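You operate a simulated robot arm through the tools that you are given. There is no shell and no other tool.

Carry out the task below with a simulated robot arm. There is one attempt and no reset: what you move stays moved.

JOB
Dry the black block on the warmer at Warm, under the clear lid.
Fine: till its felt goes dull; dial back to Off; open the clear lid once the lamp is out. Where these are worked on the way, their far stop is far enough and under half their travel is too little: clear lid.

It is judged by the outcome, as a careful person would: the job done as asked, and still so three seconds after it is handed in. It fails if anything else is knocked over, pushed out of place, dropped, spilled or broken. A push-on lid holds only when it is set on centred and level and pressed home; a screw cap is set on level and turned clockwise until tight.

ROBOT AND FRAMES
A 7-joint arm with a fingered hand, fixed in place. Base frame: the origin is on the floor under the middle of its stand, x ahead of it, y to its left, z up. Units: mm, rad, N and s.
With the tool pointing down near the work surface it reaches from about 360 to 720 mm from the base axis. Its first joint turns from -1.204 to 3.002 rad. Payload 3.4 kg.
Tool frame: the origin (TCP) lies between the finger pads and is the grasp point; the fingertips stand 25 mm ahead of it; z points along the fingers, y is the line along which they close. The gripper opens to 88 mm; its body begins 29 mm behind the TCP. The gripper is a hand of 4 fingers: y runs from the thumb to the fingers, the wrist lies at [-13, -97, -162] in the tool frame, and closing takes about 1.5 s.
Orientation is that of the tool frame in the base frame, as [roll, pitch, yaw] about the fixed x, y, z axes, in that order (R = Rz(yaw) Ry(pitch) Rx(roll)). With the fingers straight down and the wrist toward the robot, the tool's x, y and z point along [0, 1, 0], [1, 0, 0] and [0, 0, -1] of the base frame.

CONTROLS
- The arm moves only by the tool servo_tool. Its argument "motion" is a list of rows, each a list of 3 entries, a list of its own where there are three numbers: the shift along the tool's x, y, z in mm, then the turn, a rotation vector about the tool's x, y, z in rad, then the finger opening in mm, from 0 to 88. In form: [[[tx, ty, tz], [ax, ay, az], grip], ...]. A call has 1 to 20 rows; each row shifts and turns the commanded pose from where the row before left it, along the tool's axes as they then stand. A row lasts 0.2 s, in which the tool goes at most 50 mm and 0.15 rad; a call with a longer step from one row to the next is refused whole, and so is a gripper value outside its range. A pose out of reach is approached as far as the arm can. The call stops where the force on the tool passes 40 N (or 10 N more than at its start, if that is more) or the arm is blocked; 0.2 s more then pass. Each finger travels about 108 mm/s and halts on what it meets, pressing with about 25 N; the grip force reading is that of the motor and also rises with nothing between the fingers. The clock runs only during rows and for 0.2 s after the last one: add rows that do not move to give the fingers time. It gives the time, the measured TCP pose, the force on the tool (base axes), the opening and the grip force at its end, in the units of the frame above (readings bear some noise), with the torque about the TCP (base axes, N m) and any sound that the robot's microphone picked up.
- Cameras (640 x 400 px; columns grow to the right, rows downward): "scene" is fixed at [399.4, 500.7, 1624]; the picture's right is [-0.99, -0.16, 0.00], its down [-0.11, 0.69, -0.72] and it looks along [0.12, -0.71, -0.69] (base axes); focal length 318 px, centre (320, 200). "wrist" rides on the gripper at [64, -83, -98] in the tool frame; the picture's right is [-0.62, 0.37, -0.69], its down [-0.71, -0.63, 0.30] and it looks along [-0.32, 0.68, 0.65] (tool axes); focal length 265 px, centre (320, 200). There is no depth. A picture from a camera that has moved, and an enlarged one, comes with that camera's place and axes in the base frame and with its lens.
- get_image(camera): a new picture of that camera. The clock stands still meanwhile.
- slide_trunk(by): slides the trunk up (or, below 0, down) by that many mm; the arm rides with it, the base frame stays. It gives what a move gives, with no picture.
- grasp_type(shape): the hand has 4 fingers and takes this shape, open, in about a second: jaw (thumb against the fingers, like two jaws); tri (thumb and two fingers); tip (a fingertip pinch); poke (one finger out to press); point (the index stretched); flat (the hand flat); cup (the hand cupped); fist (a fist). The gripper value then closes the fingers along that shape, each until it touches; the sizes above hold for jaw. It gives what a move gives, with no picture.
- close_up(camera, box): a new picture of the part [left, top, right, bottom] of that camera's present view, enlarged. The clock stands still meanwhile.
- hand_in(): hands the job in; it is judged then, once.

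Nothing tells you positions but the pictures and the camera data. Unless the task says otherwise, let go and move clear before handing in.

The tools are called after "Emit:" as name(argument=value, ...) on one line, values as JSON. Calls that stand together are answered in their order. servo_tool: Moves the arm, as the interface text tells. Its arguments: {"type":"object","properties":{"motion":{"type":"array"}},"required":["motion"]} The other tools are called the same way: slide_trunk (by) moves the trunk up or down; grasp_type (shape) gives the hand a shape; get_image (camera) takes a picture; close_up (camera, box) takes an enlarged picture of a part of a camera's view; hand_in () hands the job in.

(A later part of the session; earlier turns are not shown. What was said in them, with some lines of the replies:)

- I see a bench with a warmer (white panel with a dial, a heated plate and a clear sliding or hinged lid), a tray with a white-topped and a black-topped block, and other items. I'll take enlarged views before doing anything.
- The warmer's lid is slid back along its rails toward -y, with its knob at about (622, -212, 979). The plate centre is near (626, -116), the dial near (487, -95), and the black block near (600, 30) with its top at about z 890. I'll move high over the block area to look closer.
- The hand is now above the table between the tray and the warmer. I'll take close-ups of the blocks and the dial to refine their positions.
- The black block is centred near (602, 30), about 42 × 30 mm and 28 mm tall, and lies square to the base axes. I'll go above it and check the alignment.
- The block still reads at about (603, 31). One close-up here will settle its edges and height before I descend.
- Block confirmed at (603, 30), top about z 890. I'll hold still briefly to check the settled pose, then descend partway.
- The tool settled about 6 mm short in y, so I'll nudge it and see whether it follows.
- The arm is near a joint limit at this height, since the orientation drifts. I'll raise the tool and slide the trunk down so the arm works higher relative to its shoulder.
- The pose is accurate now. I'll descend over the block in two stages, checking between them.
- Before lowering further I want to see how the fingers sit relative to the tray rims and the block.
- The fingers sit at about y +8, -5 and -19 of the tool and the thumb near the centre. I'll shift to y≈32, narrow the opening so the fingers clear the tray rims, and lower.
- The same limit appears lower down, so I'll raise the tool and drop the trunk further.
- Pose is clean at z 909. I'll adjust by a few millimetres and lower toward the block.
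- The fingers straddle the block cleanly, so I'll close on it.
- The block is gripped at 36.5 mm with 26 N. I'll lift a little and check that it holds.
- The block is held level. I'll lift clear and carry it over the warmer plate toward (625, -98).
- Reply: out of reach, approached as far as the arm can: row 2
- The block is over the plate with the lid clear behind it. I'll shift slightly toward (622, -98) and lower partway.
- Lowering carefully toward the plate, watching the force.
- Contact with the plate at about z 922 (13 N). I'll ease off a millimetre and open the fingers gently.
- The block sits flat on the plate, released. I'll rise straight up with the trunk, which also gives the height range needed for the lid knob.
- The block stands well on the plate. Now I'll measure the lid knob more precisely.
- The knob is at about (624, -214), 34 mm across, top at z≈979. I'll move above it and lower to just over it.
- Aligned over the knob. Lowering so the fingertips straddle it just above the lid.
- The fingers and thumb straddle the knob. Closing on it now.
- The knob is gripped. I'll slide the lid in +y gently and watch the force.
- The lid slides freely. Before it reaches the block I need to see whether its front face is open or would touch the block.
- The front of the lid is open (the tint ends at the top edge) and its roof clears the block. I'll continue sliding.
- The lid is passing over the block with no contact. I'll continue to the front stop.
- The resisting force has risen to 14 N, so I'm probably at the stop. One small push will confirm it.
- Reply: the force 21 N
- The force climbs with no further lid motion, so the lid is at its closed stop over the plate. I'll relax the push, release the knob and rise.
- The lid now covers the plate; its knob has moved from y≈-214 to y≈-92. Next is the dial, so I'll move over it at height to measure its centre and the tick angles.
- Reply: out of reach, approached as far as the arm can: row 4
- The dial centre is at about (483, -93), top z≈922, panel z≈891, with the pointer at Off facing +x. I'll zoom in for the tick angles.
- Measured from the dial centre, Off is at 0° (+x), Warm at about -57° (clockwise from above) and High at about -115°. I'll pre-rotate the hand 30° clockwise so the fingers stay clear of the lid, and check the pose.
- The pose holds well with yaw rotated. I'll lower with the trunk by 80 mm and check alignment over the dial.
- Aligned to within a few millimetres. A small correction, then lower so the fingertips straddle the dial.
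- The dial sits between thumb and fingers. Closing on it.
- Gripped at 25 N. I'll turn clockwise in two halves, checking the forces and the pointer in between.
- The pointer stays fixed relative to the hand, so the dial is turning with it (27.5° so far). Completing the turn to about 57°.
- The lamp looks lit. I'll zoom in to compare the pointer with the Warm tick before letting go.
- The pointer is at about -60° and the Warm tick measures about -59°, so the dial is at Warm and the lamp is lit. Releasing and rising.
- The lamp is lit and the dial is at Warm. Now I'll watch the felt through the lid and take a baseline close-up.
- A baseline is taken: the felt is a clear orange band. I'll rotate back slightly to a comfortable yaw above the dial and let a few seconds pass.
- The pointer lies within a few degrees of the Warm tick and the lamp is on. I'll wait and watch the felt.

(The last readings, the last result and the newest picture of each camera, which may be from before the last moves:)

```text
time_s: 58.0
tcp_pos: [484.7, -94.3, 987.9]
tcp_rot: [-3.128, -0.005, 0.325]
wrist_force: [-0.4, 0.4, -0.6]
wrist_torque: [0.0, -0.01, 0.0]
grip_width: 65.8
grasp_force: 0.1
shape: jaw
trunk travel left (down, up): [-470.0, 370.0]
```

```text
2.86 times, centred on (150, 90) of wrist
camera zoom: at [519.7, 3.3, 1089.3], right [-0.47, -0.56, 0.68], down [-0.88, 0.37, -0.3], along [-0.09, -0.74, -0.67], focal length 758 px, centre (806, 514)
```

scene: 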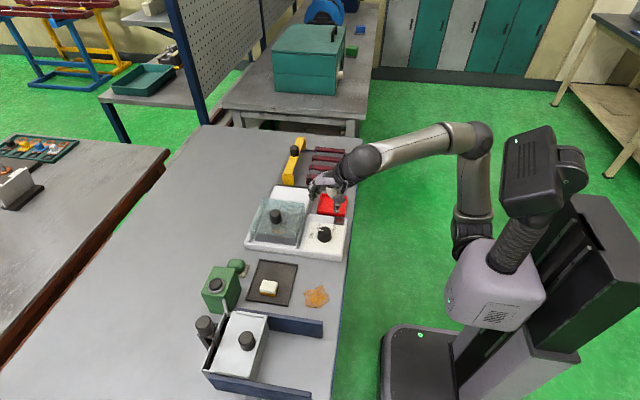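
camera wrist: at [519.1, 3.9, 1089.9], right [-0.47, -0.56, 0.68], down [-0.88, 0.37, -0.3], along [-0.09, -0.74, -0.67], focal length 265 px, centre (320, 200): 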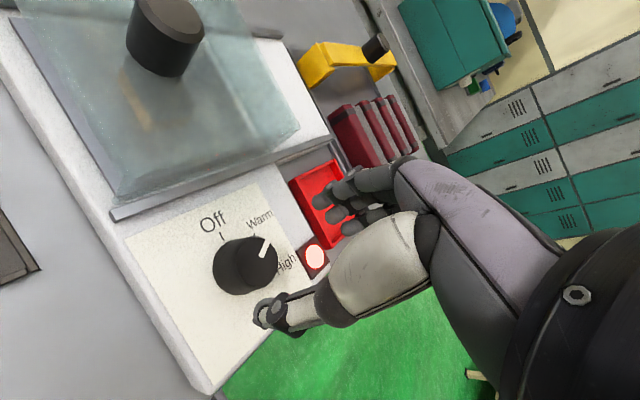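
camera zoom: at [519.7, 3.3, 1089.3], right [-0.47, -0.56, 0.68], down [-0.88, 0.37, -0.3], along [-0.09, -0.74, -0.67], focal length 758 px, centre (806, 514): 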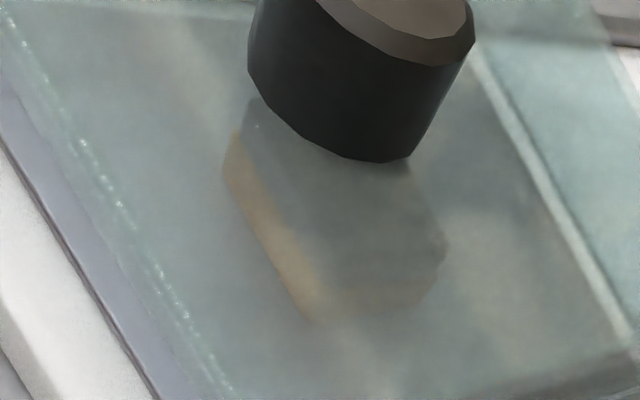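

The felt band looks noticeably less bright than at 54.8 s. I'll wait another second and see whether it has finished changing.

Emit:
servo_tool(motion=[[[0, 0, 0], [0, 0, 0], 66], [[0, 0, 0], [0, 0, 0], 66], [[0, 0, 0], [0, 0, 0], 66], [[0, 0, 0], [0, 0, 0], 66]])

Emit:
close_up(camera="scene", box=[265, 215, 305, 245])

Emit:
close_up(camera="wrist", box=[60, 20, 240, 160])

```text
time_s: 59.0
tcp_pos: [485.3, -94.7, 988.2]
tcp_rot: [-3.125, -0.005, 0.326]
wrist_force: [0.4, 0.9, -0.7]
wrist_torque: [0.0, -0.02, 0.05]
grip_width: 65.9
grasp_force: 0.1
shape: jaw
trunk travel left (down, up): [-470.0, 370.0]
```

```text
13.33 times, centred on (285, 230) of scene
camera zoom: at [399.4, 500.7, 1624.0], right [-0.99, -0.16, 0.0], down [-0.11, 0.69, -0.72], along [0.12, -0.71, -0.69], focal length 4240 px, centre (787, -200)
```

zoom: 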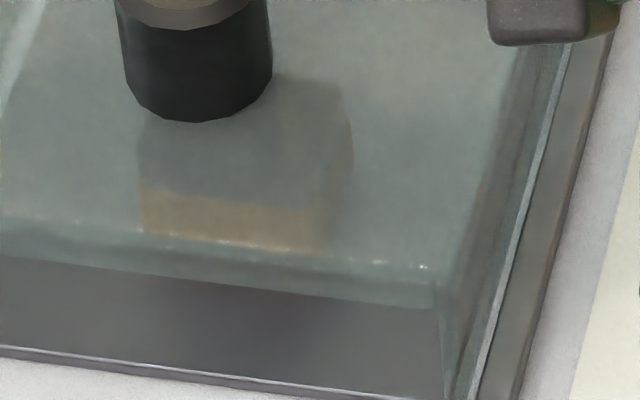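

```text
2.86 times, centred on (150, 90) of wrist
camera zoom: at [519.7, 3.2, 1089.2], right [-0.47, -0.56, 0.68], down [-0.88, 0.37, -0.3], along [-0.09, -0.74, -0.67], focal length 758 px, centre (806, 514)
```

zoom: 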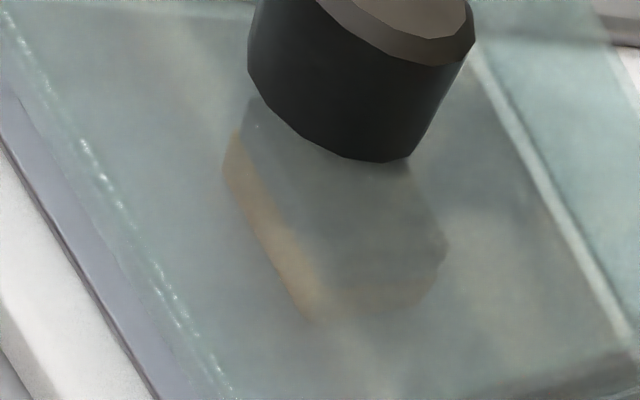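

The band stays dull and steady between 58 s and 59 s, compared with the bright orange before. I'll go down to the dial now and turn it back, checking the felt once more just before turning.

Emit:
servo_tool(motion=[[[2, -0.5, 12], [0, 0, 0], 66], [[0, 0, 16], [0, 0, 0], 66], [[0, 0, 16], [0, 0, 0], 66], [[0, 0, 14], [0, 0, 0], 66], [[0, 0, 7], [0, 0, 0], 66], [[0, 0, 0], [0, 0, 0], 66]])

Emit:
close_up(camera="scene", box=[265, 215, 305, 245])

Emit:
get_image(camera="wrist")

Emit:
close_up(camera="scene", box=[290, 185, 370, 265])

```text
time_s: 60.4
tcp_pos: [487.7, -91.2, 924.9]
tcp_rot: [-3.126, -0.007, 0.326]
wrist_force: [0.0, 0.4, -0.8]
wrist_torque: [-0.04, -0.01, 0.02]
grip_width: 65.9
grasp_force: 0.0
shape: jaw
trunk travel left (down, up): [-470.0, 370.0]
```

```text
13.33 times, centred on (285, 230) of scene
camera zoom: at [399.4, 500.7, 1624.0], right [-0.99, -0.16, 0.0], down [-0.11, 0.69, -0.72], along [0.12, -0.71, -0.69], focal length 4240 px, centre (787, -200)
```

zoom: 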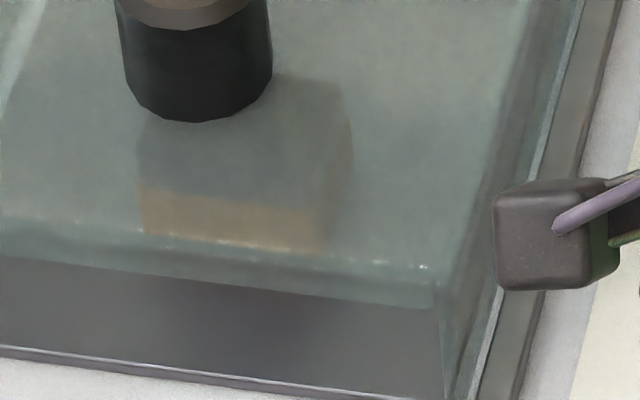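

```text
taken
camera wrist: at [521.1, 4.5, 1025.8], right [-0.47, -0.56, 0.68], down [-0.88, 0.37, -0.3], along [-0.09, -0.74, -0.67], focal length 265 px, centre (320, 200)
```

wrist: 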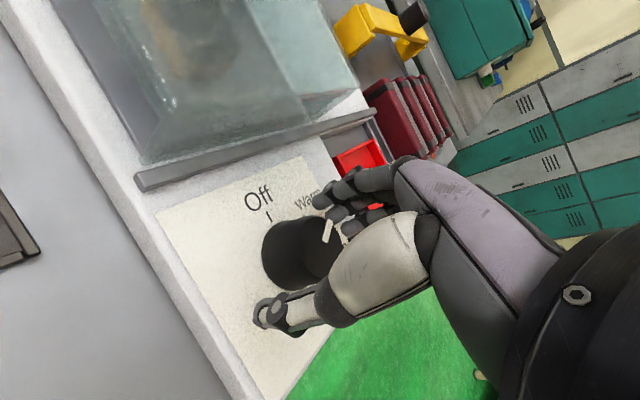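

```text
5.00 times, centred on (330, 225) of scene
camera zoom: at [399.4, 500.7, 1624.0], right [-0.99, -0.16, 0.0], down [-0.11, 0.69, -0.72], along [0.12, -0.71, -0.69], focal length 1590 px, centre (270, 75)
```

zoom: 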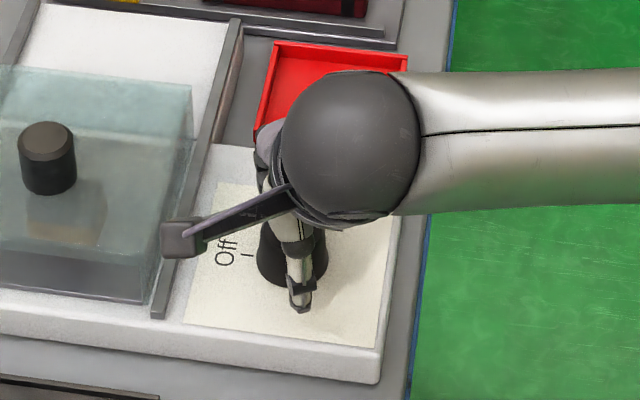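

Dull and unchanged since 58 s. Gripping the dial.

Emit:
servo_tool(motion=[[[0, 0, 1], [0, 0, 0], 54], [[0, 0, 1], [0, 0, 0], 44], [[0, 0, 0], [0, 0, 0], 34], [[0, 0, 0], [0, 0, 0], 26], [[0, 0, 0], [0, 0, 0], 26], [[0, 0, 0], [0, 0, 0], 26]])

Emit:
get_image(camera="wrist")

```text
time_s: 61.8
tcp_pos: [487.4, -92.0, 923.1]
tcp_rot: [-3.125, -0.008, 0.329]
wrist_force: [-0.2, 4.2, 2.3]
wrist_torque: [0.01, 0.02, 0.01]
grip_width: 32.6
grasp_force: 25.2
shape: jaw
trunk travel left (down, up): [-470.0, 370.0]
```

```text
taken
camera wrist: at [521.4, 6.1, 1024.1], right [-0.47, -0.56, 0.68], down [-0.88, 0.37, -0.3], along [-0.09, -0.74, -0.67], focal length 265 px, centre (320, 200)
```

wrist: 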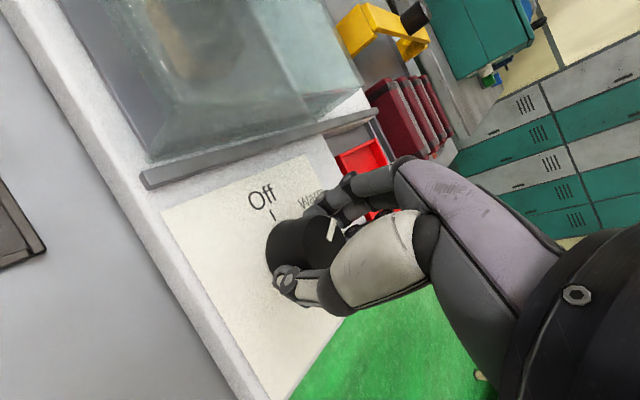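

Gripped. Turning counter-clockwise back to Off by the same angle.

Emit:
servo_tool(motion=[[[0, 0, 0], [0, 0, -0.1], 26], [[0, 0, 0], [0, 0, -0.11], 26], [[0, 0, 0], [0, 0, -0.11], 26], [[0, 0, 0], [0, 0, -0.11], 26], [[0, 0, 0], [0, 0, -0.11], 26], [[0, 0, 0], [0, 0, -0.11], 26], [[0, 0, 0], [0, 0, -0.11], 26], [[0, 0, 0], [0, 0, -0.11], 26], [[0, 0, 0], [0, 0, -0.1], 26], [[0, 0, 0], [0, 0, -0.03], 26], [[0, 0, 0], [0, 0, 0], 26]])

Emit:
get_image(camera="wrist")

Emit:
close_up(camera="scene", box=[290, 185, 370, 265])

```text
time_s: 64.2
tcp_pos: [483.3, -91.0, 921.8]
tcp_rot: [3.14, 0.0, 1.331]
wrist_force: [-8.9, -1.8, 9.5]
wrist_torque: [-0.03, 0.23, -0.06]
grip_width: 33.5
grasp_force: 25.4
shape: jaw
trunk travel left (down, up): [-470.0, 370.0]
```

```text
taken
camera wrist: at [418.4, -7.9, 1021.0], right [0.21, -0.69, 0.69], down [-0.78, -0.55, -0.31], along [0.59, -0.48, -0.65], focal length 265 px, centre (320, 200)
```

wrist: 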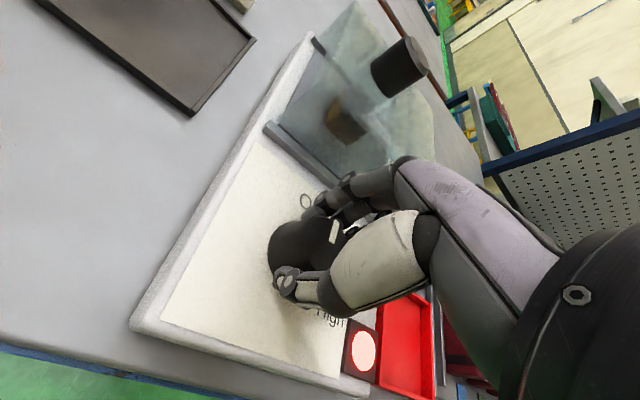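

```text
5.00 times, centred on (330, 225) of scene
camera zoom: at [399.4, 500.7, 1624.0], right [-0.99, -0.16, 0.0], down [-0.11, 0.69, -0.72], along [0.12, -0.71, -0.69], focal length 1590 px, centre (270, 75)
```

zoom: 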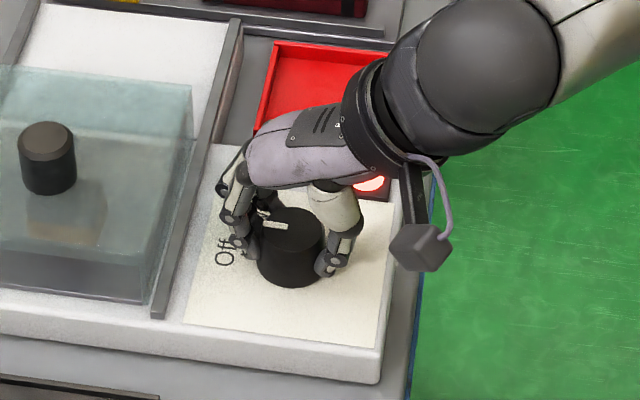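

The dial has turned back about 57°. Zooming to compare the pointer with the original Off direction.

Emit:
close_up(camera="scene", box=[310, 205, 350, 245])

Emit:
close_up(camera="wrist", box=[250, 180, 390, 320])

```text
10.00 times, centred on (330, 225) of scene
camera zoom: at [399.4, 500.7, 1624.0], right [-0.99, -0.16, 0.0], down [-0.11, 0.69, -0.72], along [0.12, -0.71, -0.69], focal length 3180 px, centre (220, -50)
```

zoom: 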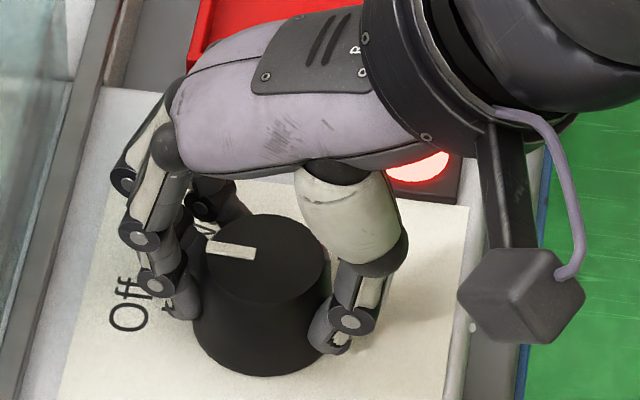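

```text
2.86 times, centred on (320, 250) of wrist
camera zoom: at [418.4, -7.9, 1021.0], right [0.21, -0.69, 0.69], down [-0.78, -0.55, -0.31], along [0.59, -0.48, -0.65], focal length 758 px, centre (320, 57)
```

zoom: 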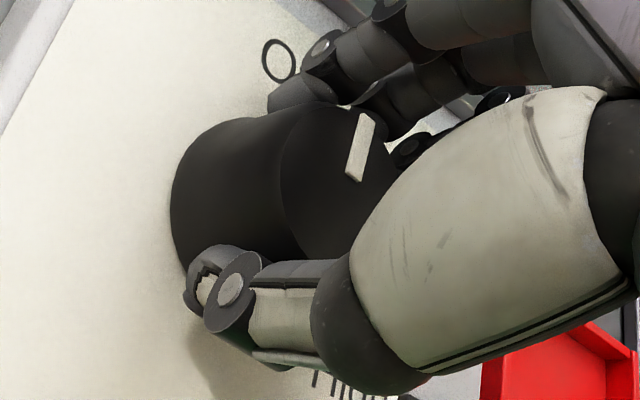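

The pointer is about 5° short of its original Off direction, so I'll turn a little further counter-clockwise.

Emit:
servo_tool(motion=[[[0, 0, 0], [0, 0, -0.05], 26], [[0, 0, 0], [0, 0, -0.05], 26], [[0, 0, 0], [0, 0, 0], 26]])

Emit:
close_up(camera="scene", box=[310, 205, 350, 245])

```text
time_s: 65.0
tcp_pos: [483.7, -89.5, 921.3]
tcp_rot: [3.141, -0.002, 1.429]
wrist_force: [-10.5, -4.5, 5.6]
wrist_torque: [-0.07, 0.28, -0.1]
grip_width: 32.7
grasp_force: 25.1
shape: jaw
trunk travel left (down, up): [-470.0, 370.0]
```

```text
10.00 times, centred on (330, 225) of scene
camera zoom: at [399.4, 500.7, 1624.0], right [-0.99, -0.16, 0.0], down [-0.11, 0.69, -0.72], along [0.12, -0.71, -0.69], focal length 3180 px, centre (220, -50)
```

zoom: 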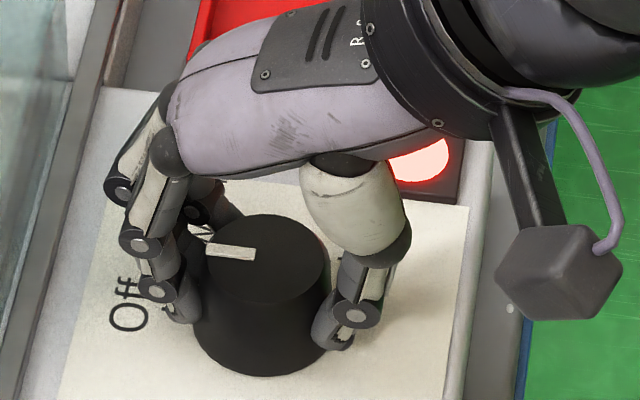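

The pointer now matches the original Off direction. Releasing and rising, then I'll wait for the lamp.

Emit:
servo_tool(motion=[[[0, 0, 0], [0, 0, 0], 34], [[0, 0, 0], [0, 0, 0], 46], [[0, 0, 0], [0, 0, 0], 58], [[0, 0, 0], [0, 0, 0], 66], [[0, 0, 0], [0, 0, 0], 66], [[0, 0, -15], [0, 0, 0], 66], [[0, 0, -25], [0, 0, 0], 66], [[0, 0, -25], [0, 0, 0], 66], [[0, 0, 0], [0, 0, 0], 66]])

Emit:
close_up(camera="scene", box=[240, 180, 360, 260])

Emit:
get_image(camera="wrist")

Emit:
close_up(camera="scene", box=[265, 215, 305, 245])

```text
time_s: 67.0
tcp_pos: [484.5, -90.1, 985.8]
tcp_rot: [-3.141, -0.001, 1.432]
wrist_force: [-0.2, 0.8, 0.5]
wrist_torque: [0.04, 0.02, 0.0]
grip_width: 65.7
grasp_force: 0.2
shape: jaw
trunk travel left (down, up): [-470.0, 370.0]
```

```text
5.00 times, centred on (300, 220) of scene
camera zoom: at [399.4, 500.7, 1624.0], right [-0.99, -0.16, 0.0], down [-0.11, 0.69, -0.72], along [0.12, -0.71, -0.69], focal length 1590 px, centre (420, 100)
```

zoom: 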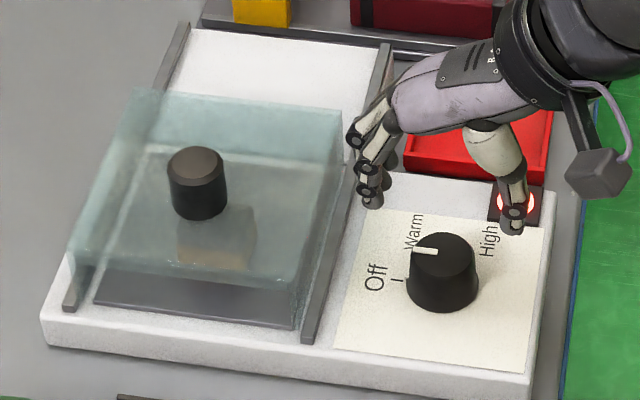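

```text
taken
camera wrist: at [411.2, -13.6, 1085.0], right [0.28, -0.67, 0.69], down [-0.72, -0.62, -0.3], along [0.63, -0.42, -0.65], focal length 265 px, centre (320, 200)
```

wrist: 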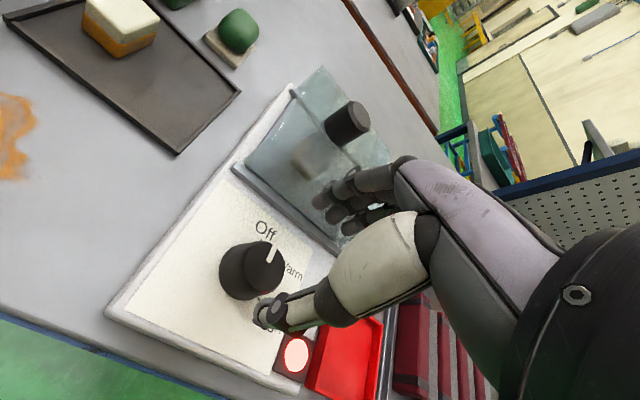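

```text
13.33 times, centred on (285, 230) of scene
camera zoom: at [399.4, 500.7, 1624.0], right [-0.99, -0.16, 0.0], down [-0.11, 0.69, -0.72], along [0.12, -0.71, -0.69], focal length 4240 px, centre (787, -200)
```

zoom: 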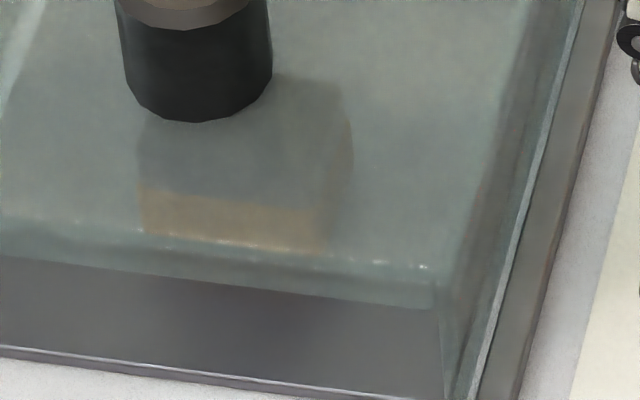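

Emit:
close_up(camera="scene", box=[310, 205, 350, 245])

Emit:
close_up(camera="wrist", box=[200, 200, 340, 390])

```text
10.00 times, centred on (330, 225) of scene
camera zoom: at [399.4, 500.7, 1624.0], right [-0.99, -0.16, 0.0], down [-0.11, 0.69, -0.72], along [0.12, -0.71, -0.69], focal length 3180 px, centre (220, -50)
```

zoom: 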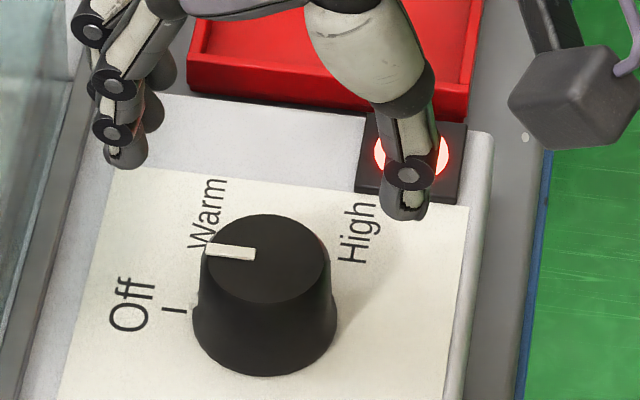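

```text
2.11 times, centred on (270, 295) of wrist
camera zoom: at [411.2, -13.6, 1085.0], right [0.28, -0.67, 0.69], down [-0.72, -0.62, -0.3], along [0.63, -0.42, -0.65], focal length 559 px, centre (425, 0)
```

zoom: 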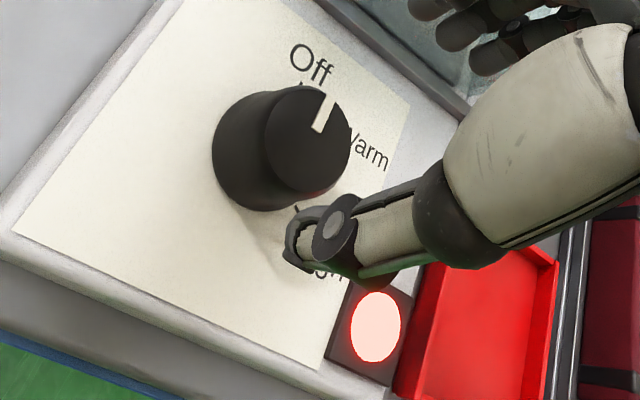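

The pointer looks identical to the original Off picture, and the lamp is still lit while it cools. I'll raise the trunk and position above the lid knob without touching it while waiting.

Emit:
slide_trunk(by=80)

Emit:
servo_tool(motion=[[[0, 0, 0], [0, 0, -0.07], 66], [[0, 0, 0], [0, 0, -0.07], 66], [[0, 25, 0], [0, 0, 0], 66], [[0, 30, 0], [0, 0, 0], 66], [[0, 30, 0], [0, 0, 0], 66], [[0, 30, 0], [0, 0, 0], 66], [[0, 23, 0], [0, 0, 0], 66], [[0, 0, 0], [0, 0, 0], 66], [[0, 0, 0], [0, 0, 0], 66]])

Emit:
get_image(camera="scene")

Emit:
get_image(camera="wrist")

Emit:
close_up(camera="scene", box=[310, 195, 360, 245])

```text
time_s: 68.2
tcp_pos: [484.6, -88.2, 1065.2]
tcp_rot: [3.141, 0.0, 1.431]
wrist_force: [-0.1, -0.1, 0.2]
wrist_torque: [0.02, -0.06, 0.0]
grip_width: 65.5
grasp_force: 0.1
shape: jaw
trunk travel left (down, up): [-550.0, 290.0]
```

```text
time_s: 70.2
tcp_pos: [622.6, -89.4, 1064.9]
tcp_rot: [-3.141, -0.001, 1.572]
wrist_force: [0.6, 0.4, -0.3]
wrist_torque: [-0.03, 0.02, -0.01]
grip_width: 65.4
grasp_force: 0.1
shape: jaw
trunk travel left (down, up): [-550.0, 290.0]
```

```text
taken
```

scene: 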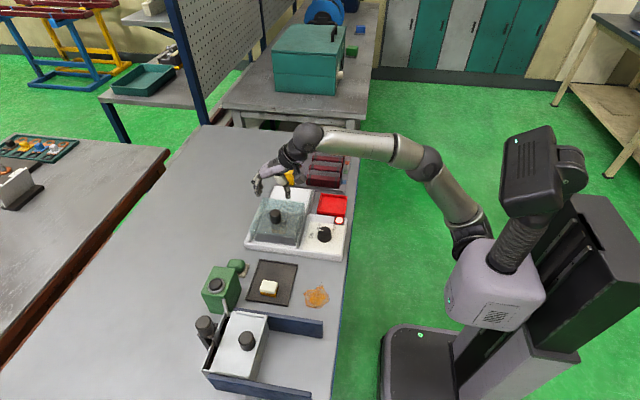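

```text
taken
camera wrist: at [540.4, -24.9, 1163.8], right [0.37, -0.62, 0.69], down [-0.63, -0.71, -0.3], along [0.68, -0.32, -0.65], focal length 265 px, centre (320, 200)
```

wrist: 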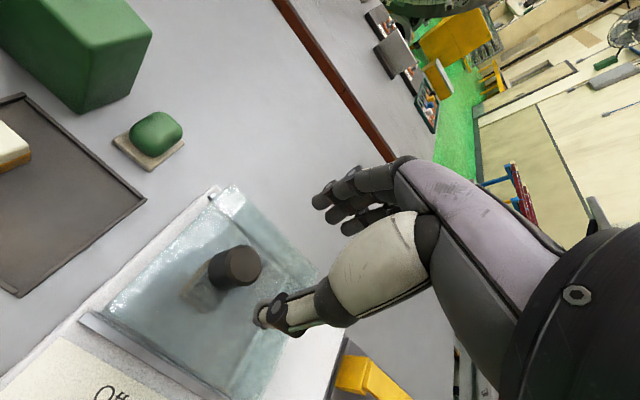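

```text
8.00 times, centred on (335, 220) of scene
camera zoom: at [399.4, 500.7, 1624.0], right [-0.99, -0.16, 0.0], down [-0.11, 0.69, -0.72], along [0.12, -0.71, -0.69], focal length 2544 px, centre (200, 40)
```

zoom: 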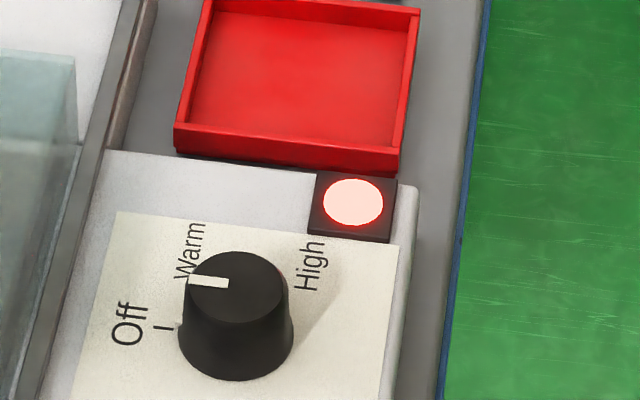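

The lamp is still lit, so I'll wait some seconds.

Emit:
servo_tool(motion=[[[0, 0, 0], [0, 0, 0], 66], [[0, 0, 0], [0, 0, 0], 66], [[0, 0, 0], [0, 0, 0], 66], [[0, 0, 0], [0, 0, 0], 66], [[0, 0, 0], [0, 0, 0], 66], [[0, 0, 0], [0, 0, 0], 66], [[0, 0, 0], [0, 0, 0], 66], [[0, 0, 0], [0, 0, 0], 66], [[0, 0, 0], [0, 0, 0], 66], [[0, 0, 0], [0, 0, 0], 66], [[0, 0, 0], [0, 0, 0], 66], [[0, 0, 0], [0, 0, 0], 66], [[0, 0, 0], [0, 0, 0], 66], [[0, 0, 0], [0, 0, 0], 66], [[0, 0, 0], [0, 0, 0], 66], [[0, 0, 0], [0, 0, 0], 66], [[0, 0, 0], [0, 0, 0], 66], [[0, 0, 0], [0, 0, 0], 66], [[0, 0, 0], [0, 0, 0], 66], [[0, 0, 0], [0, 0, 0], 66]])

Emit:
close_up(camera="scene", box=[250, 185, 360, 255])

Emit:
close_up(camera="scene", box=[265, 215, 305, 245])

```text
time_s: 74.3
tcp_pos: [623.2, -88.1, 1064.3]
tcp_rot: [-3.141, -0.001, 1.57]
wrist_force: [0.3, 0.1, -0.5]
wrist_torque: [0.05, 0.03, -0.01]
grip_width: 65.7
grasp_force: 0.0
shape: jaw
trunk travel left (down, up): [-550.0, 290.0]
```

```text
5.71 times, centred on (305, 220) of scene
camera zoom: at [399.4, 500.7, 1624.0], right [-0.99, -0.16, 0.0], down [-0.11, 0.69, -0.72], along [0.12, -0.71, -0.69], focal length 1817 px, centre (406, 86)
```

zoom: 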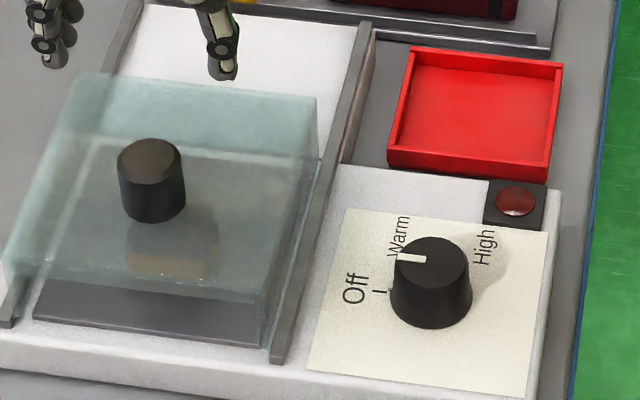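

```text
13.33 times, centred on (285, 230) of scene
camera zoom: at [399.4, 500.7, 1624.0], right [-0.99, -0.16, 0.0], down [-0.11, 0.69, -0.72], along [0.12, -0.71, -0.69], focal length 4240 px, centre (787, -200)
```

zoom: 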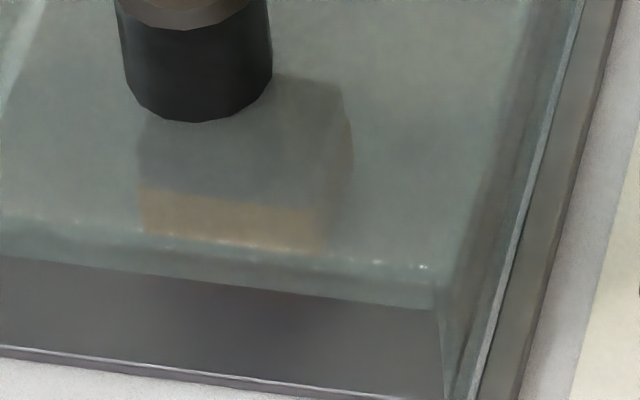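

The lamp is out and the felt is still dull. Now I'll lower onto the lid knob to slide it open.

Emit:
servo_tool(motion=[[[1, 0, 15], [0, 0, 0], 66], [[1, 0, 20], [0, 0, 0], 66], [[0, 0, 20], [0, 0, 0], 66], [[0, 0, 16], [0, 0, 0], 66], [[0, 0, 12], [0, 0, 0], 66], [[0, 0, 6], [0, 0, 0], 66], [[0, 0, 0], [0, 0, 0], 66], [[0, 0, 0], [0, 0, 0], 66]])

Emit:
get_image(camera="wrist")

Emit:
close_up(camera="scene", box=[240, 170, 330, 250])

```text
time_s: 76.2
tcp_pos: [621.4, -86.8, 977.1]
tcp_rot: [3.141, -0.001, 1.569]
wrist_force: [0.5, 0.1, 0.5]
wrist_torque: [-0.01, 0.0, 0.0]
grip_width: 65.5
grasp_force: 0.2
shape: jaw
trunk travel left (down, up): [-550.0, 290.0]
```

```text
taken
camera wrist: at [537.9, -22.2, 1076.3], right [0.37, -0.62, 0.69], down [-0.63, -0.71, -0.3], along [0.68, -0.32, -0.65], focal length 265 px, centre (320, 200)
```

wrist: 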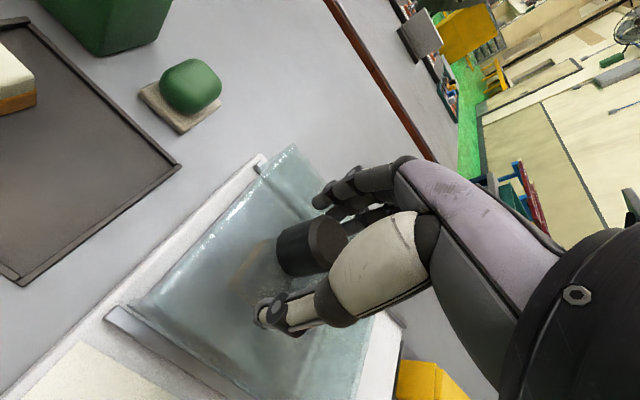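

```text
5.00 times, centred on (285, 210) of scene
camera zoom: at [399.4, 500.7, 1624.0], right [-0.99, -0.16, 0.0], down [-0.11, 0.69, -0.72], along [0.12, -0.71, -0.69], focal length 1590 px, centre (495, 150)
```

zoom: 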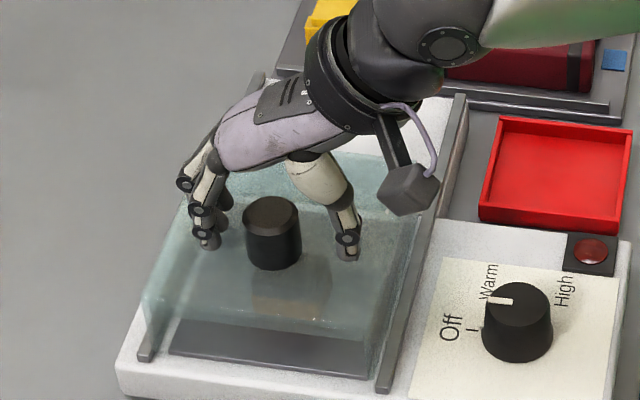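

The knob sits in the hand just as it did the first time. Closing.

Emit:
servo_tool(motion=[[[0, 1, 2], [0, 0, 0], 50], [[0, 0, 0], [0, 0, 0], 40], [[0, 0, 0], [0, 0, 0], 32], [[0, 0, 0], [0, 0, 0], 24], [[0, 0, 0], [0, 0, 0], 22], [[0, 0, 0], [0, 0, 0], 22], [[0, 0, 0], [0, 0, 0], 22]])

Emit:
get_image(camera="wrist")

```text
time_s: 77.8
tcp_pos: [622.5, -86.2, 974.7]
tcp_rot: [-3.141, 0.0, 1.57]
wrist_force: [-1.9, 1.0, -2.0]
wrist_torque: [0.0, -0.01, -0.04]
grip_width: 25.1
grasp_force: 25.1
shape: jaw
trunk travel left (down, up): [-550.0, 290.0]
```

```text
taken
camera wrist: at [539.0, -21.9, 1074.3], right [0.37, -0.62, 0.69], down [-0.63, -0.71, -0.3], along [0.68, -0.32, -0.65], focal length 265 px, centre (320, 200)
```

wrist: 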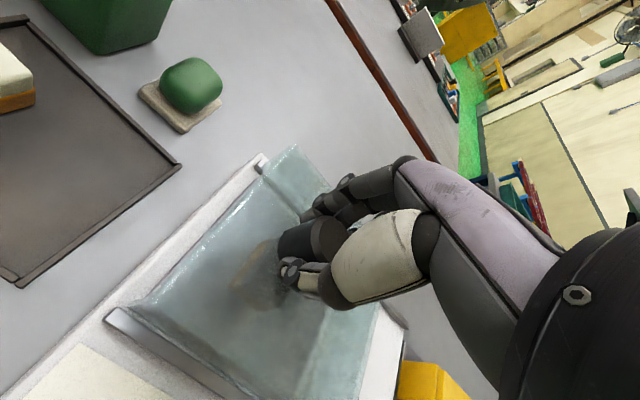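

Sliding the lid back toward -y.

Emit:
servo_tool(motion=[[[-5, 0, 0], [0, 0, 0], 22], [[-9, 0, 0], [0, 0, 0], 22], [[-10, 0, 0], [0, 0, 0], 22], [[-10, 0, 0], [0, 0, 0], 22], [[-10, 0, 0], [0, 0, 0], 22], [[-10, 0, 0], [0, 0, 0], 22], [[-10, 0, 0], [0, 0, 0], 22], [[-10, 0, 0], [0, 0, 0], 22], [[-10, 0, 0], [0, 0, 0], 22], [[-10, 0, 0], [0, 0, 0], 22], [[-6, 0, 0], [0, 0, 0], 22], [[0, 0, 0], [0, 0, 0], 22]])

Emit:
get_image(camera="wrist")

Emit:
close_up(camera="scene", box=[230, 140, 350, 260])

```text
time_s: 80.3
tcp_pos: [622.5, -187.8, 973.9]
tcp_rot: [-3.142, 0.0, 1.57]
wrist_force: [-4.3, 0.5, -2.0]
wrist_torque: [0.01, 0.06, 0.0]
grip_width: 24.6
grasp_force: 25.3
shape: jaw
trunk travel left (down, up): [-550.0, 290.0]
```

```text
taken
camera wrist: at [539.7, -123.4, 1074.2], right [0.37, -0.62, 0.69], down [-0.63, -0.71, -0.3], along [0.68, -0.32, -0.65], focal length 265 px, centre (320, 200)
```

wrist: 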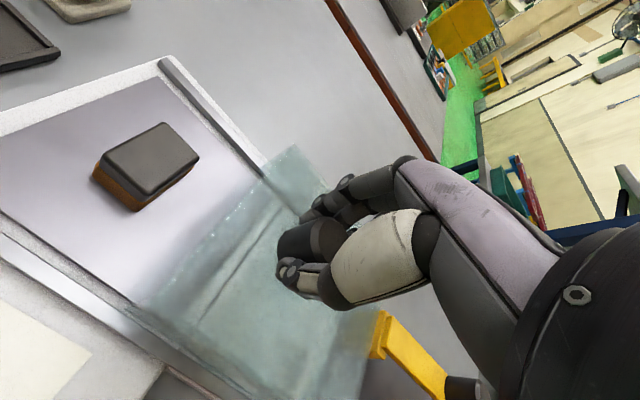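

```text
3.33 times, centred on (290, 200) of scene
camera zoom: at [399.4, 500.7, 1624.0], right [-0.99, -0.16, 0.0], down [-0.11, 0.69, -0.72], along [0.12, -0.71, -0.69], focal length 1060 px, centre (420, 200)
```

zoom: 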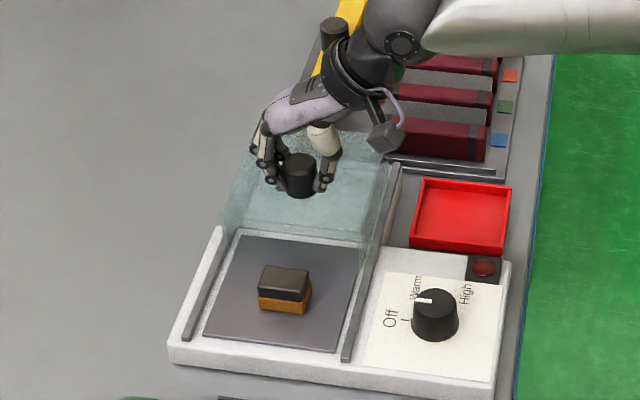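

The felt is visibly matte brown now. I'll finish sliding the lid to its open stop.

Emit:
servo_tool(motion=[[[-8, 0, 0], [0, 0, 0], 22], [[-8, 0, 0], [0, 0, 0], 22], [[-5, 0, 0], [0, 0, 0], 22], [[-3, 0, 0], [0, 0, 0], 22], [[0, 0, 0], [0, 0, 0], 22]])

Emit:
close_up(camera="scene", box=[230, 130, 350, 250])

Emit:
get_image(camera="wrist")

```text
time_s: 81.5
tcp_pos: [624.3, -210.5, 974.6]
tcp_rot: [3.141, 0.0, 1.572]
wrist_force: [-5.7, 0.3, -1.5]
wrist_torque: [0.05, 0.09, -0.01]
grip_width: 24.9
grasp_force: 24.7
shape: jaw
trunk travel left (down, up): [-550.0, 290.0]
```

```text
3.33 times, centred on (290, 190) of scene
camera zoom: at [399.4, 500.7, 1624.0], right [-0.99, -0.16, 0.0], down [-0.11, 0.69, -0.72], along [0.12, -0.71, -0.69], focal length 1060 px, centre (420, 233)
```

zoom: 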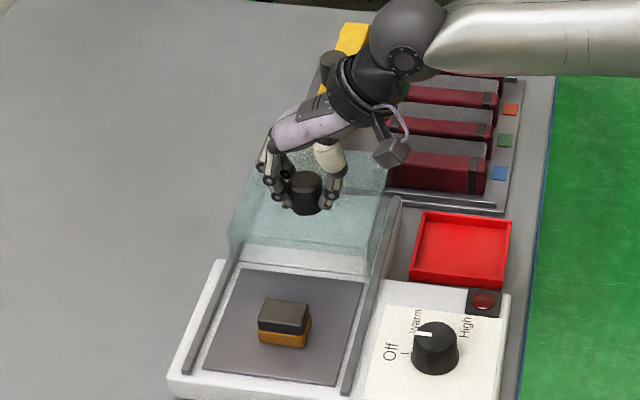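

```text
taken
camera wrist: at [539.8, -145.7, 1074.2], right [0.37, -0.62, 0.69], down [-0.63, -0.71, -0.3], along [0.68, -0.32, -0.65], focal length 265 px, centre (320, 200)
```

wrist: 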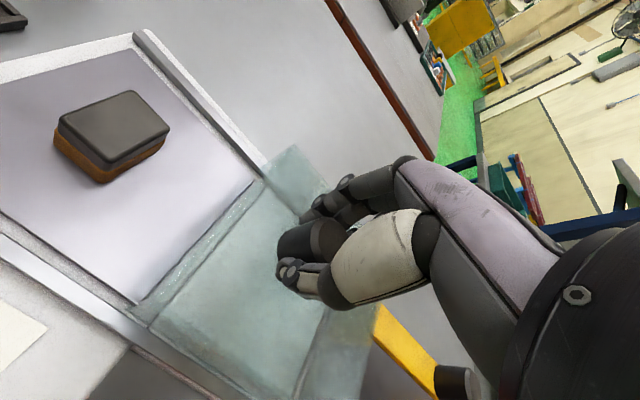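

The lid is back at its original open position. Releasing the knob and rising clear.

Emit:
servo_tool(motion=[[[0, 0, 0], [0, 0, 0], 32], [[0, 0, 0], [0, 0, 0], 44], [[0, 0, 0], [0, 0, 0], 56], [[0, 0, 0], [0, 0, 0], 66], [[0, 0, 0], [0, 0, 0], 66], [[0, 0, -15], [0, 0, 0], 66], [[0, 0, -30], [0, 0, 0], 66], [[0, 0, -35], [0, 0, 0], 66], [[0, 0, -35], [0, 0, 0], 66], [[0, 0, 0], [0, 0, 0], 66]])

Emit:
get_image(camera="wrist")

Emit:
close_up(camera="scene", box=[230, 150, 370, 260])

Emit:
close_up(camera="scene", box=[260, 205, 320, 245])

```text
time_s: 83.8
tcp_pos: [620.6, -209.7, 1087.8]
tcp_rot: [-3.141, 0.001, 1.57]
wrist_force: [0.4, -0.4, 0.7]
wrist_torque: [0.0, 0.02, -0.02]
grip_width: 65.5
grasp_force: 0.1
shape: jaw
trunk travel left (down, up): [-550.0, 290.0]
```

```text
taken
camera wrist: at [537.9, -145.9, 1188.0], right [0.37, -0.62, 0.69], down [-0.63, -0.71, -0.3], along [0.68, -0.32, -0.65], focal length 265 px, centre (320, 200)
```

wrist: 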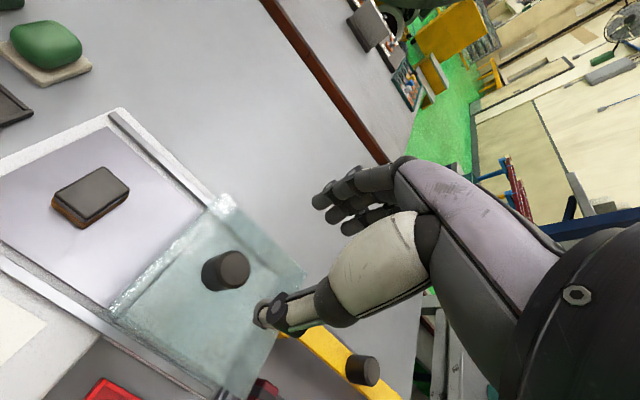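

```text
3.64 times, centred on (300, 205) of scene
camera zoom: at [399.4, 500.7, 1624.0], right [-0.99, -0.16, 0.0], down [-0.11, 0.69, -0.72], along [0.12, -0.71, -0.69], focal length 1156 px, centre (393, 182)
```

zoom: 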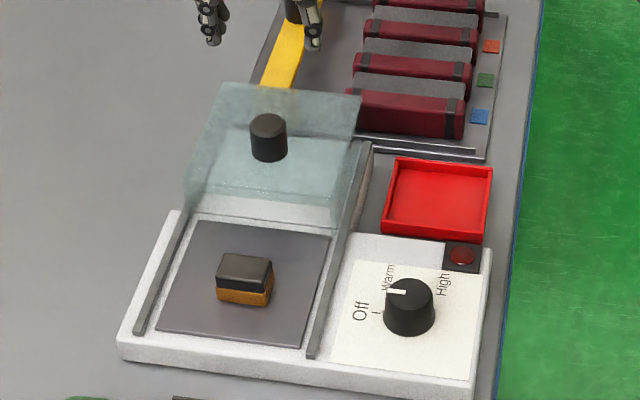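

```text
10.00 times, centred on (290, 225) of scene
camera zoom: at [399.4, 500.7, 1624.0], right [-0.99, -0.16, 0.0], down [-0.11, 0.69, -0.72], along [0.12, -0.71, -0.69], focal length 3180 px, centre (620, -50)
```

zoom: 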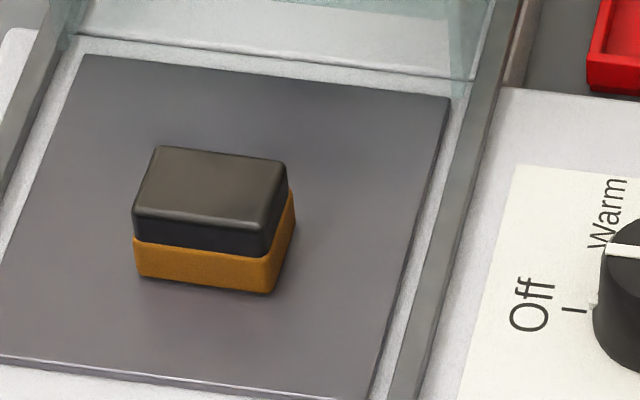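

The block's felt is matte, the dial is at Off, the lamp is out and the lid is open. I'll back the arm off and do a final check of the whole scene.

Emit:
servo_tool(motion=[[[0, -10, -30], [0, 0, 0], 66], [[0, -30, -20], [0, 0, 0], 66], [[0, -35, 0], [0, 0, 0], 66], [[0, -35, 0], [0, 0, 0], 66], [[0, -35, 0], [0, 0, 0], 66], [[0, -35, 0], [0, 0, 0], 66], [[0, -20, 0], [0, 0, 0], 66], [[0, 0, 0], [0, 0, 0], 66], [[0, 0, 0], [0, 0, 0], 66]])

Emit:
get_image(camera="scene")

Emit:
get_image(camera="wrist")

Emit:
close_up(camera="scene", box=[230, 130, 370, 260])

Emit:
close_up(camera="scene", box=[250, 200, 310, 300])

```text
time_s: 85.8
tcp_pos: [444.5, -231.8, 1131.9]
tcp_rot: [-3.101, -0.026, 1.57]
wrist_force: [-0.1, 0.1, -1.1]
wrist_torque: [0.02, -0.01, 0.0]
grip_width: 65.7
grasp_force: 0.1
shape: jaw
out of reach, approached as far as the arm can: row 6, 7
trunk travel left (down, up): [-550.0, 290.0]
```

```text
taken
```

scene: 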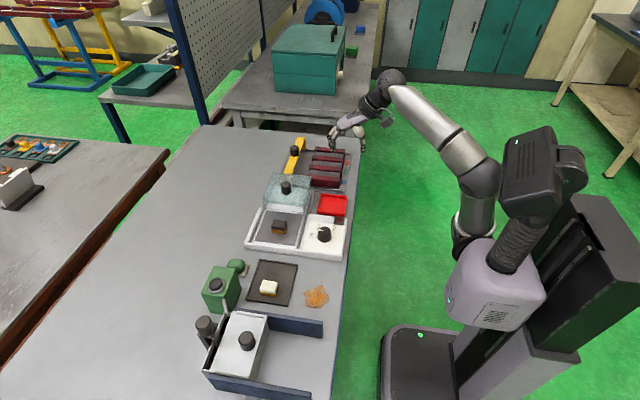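

```text
taken
camera wrist: at [365.4, -169.9, 1236.1], right [0.39, -0.64, 0.66], down [-0.64, -0.71, -0.3], along [0.66, -0.31, -0.69], focal length 265 px, centre (320, 200)
```

wrist: 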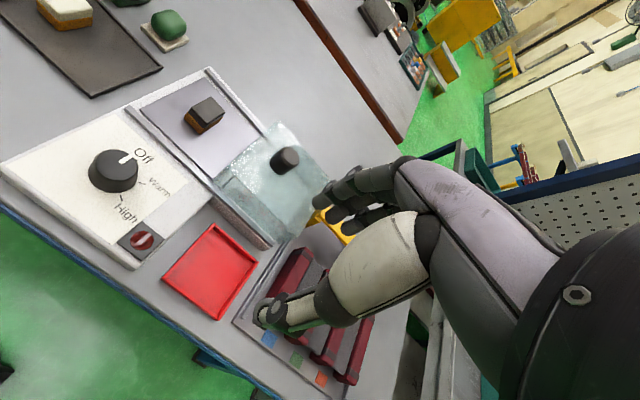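

```text
3.08 times, centred on (300, 195) of scene
camera zoom: at [399.4, 500.7, 1624.0], right [-0.99, -0.16, 0.0], down [-0.11, 0.69, -0.72], along [0.12, -0.71, -0.69], focal length 978 px, centre (382, 215)
```

zoom: 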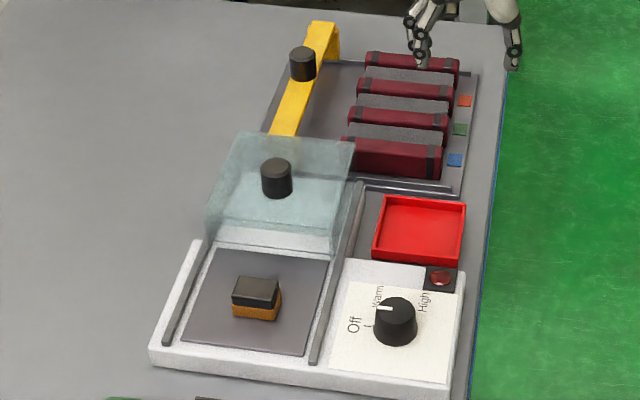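

```text
4.00 times, centred on (280, 250) of scene
camera zoom: at [399.4, 500.7, 1624.0], right [-0.99, -0.16, 0.0], down [-0.11, 0.69, -0.72], along [0.12, -0.71, -0.69], focal length 1272 px, centre (480, 0)
```

zoom: 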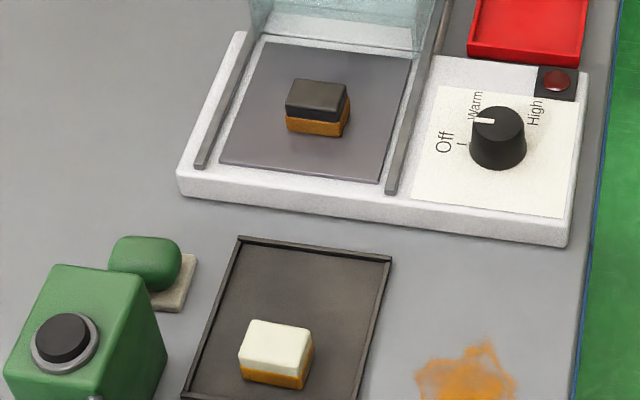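

The black block's felt is clearly duller than the white block's. It sits on the plate with the lid fully open, the dial at Off and the lamp out. Nothing else has moved and the arm is clear, so I'm handing in.

Emit:
hand_in()

```text
The job is handed in.
```

The job is handed in, and I haven't seen the verdict. The black block was dried on the warmer at Warm, under the closed clear lid.

- **Drying:** the felt changed from bright orange to a dull matte brown within about 8 s. It held steady after that, so I turned the heat off.
- **Dial:** it is back at Off; the pointer looks the same as in the first pictures. At Warm it sat about 3° from the tick, and the lamp lit.
- **Lid:** I slid it open only after the lamp went out. It is back where it started, with its full travel undone.
- **Block:** it is still on the warmer plate, since the job didn't ask for it to be moved.
- **Surroundings:** the final pictures show nothing else moved or knocked over. The arm was clear when I handed in.
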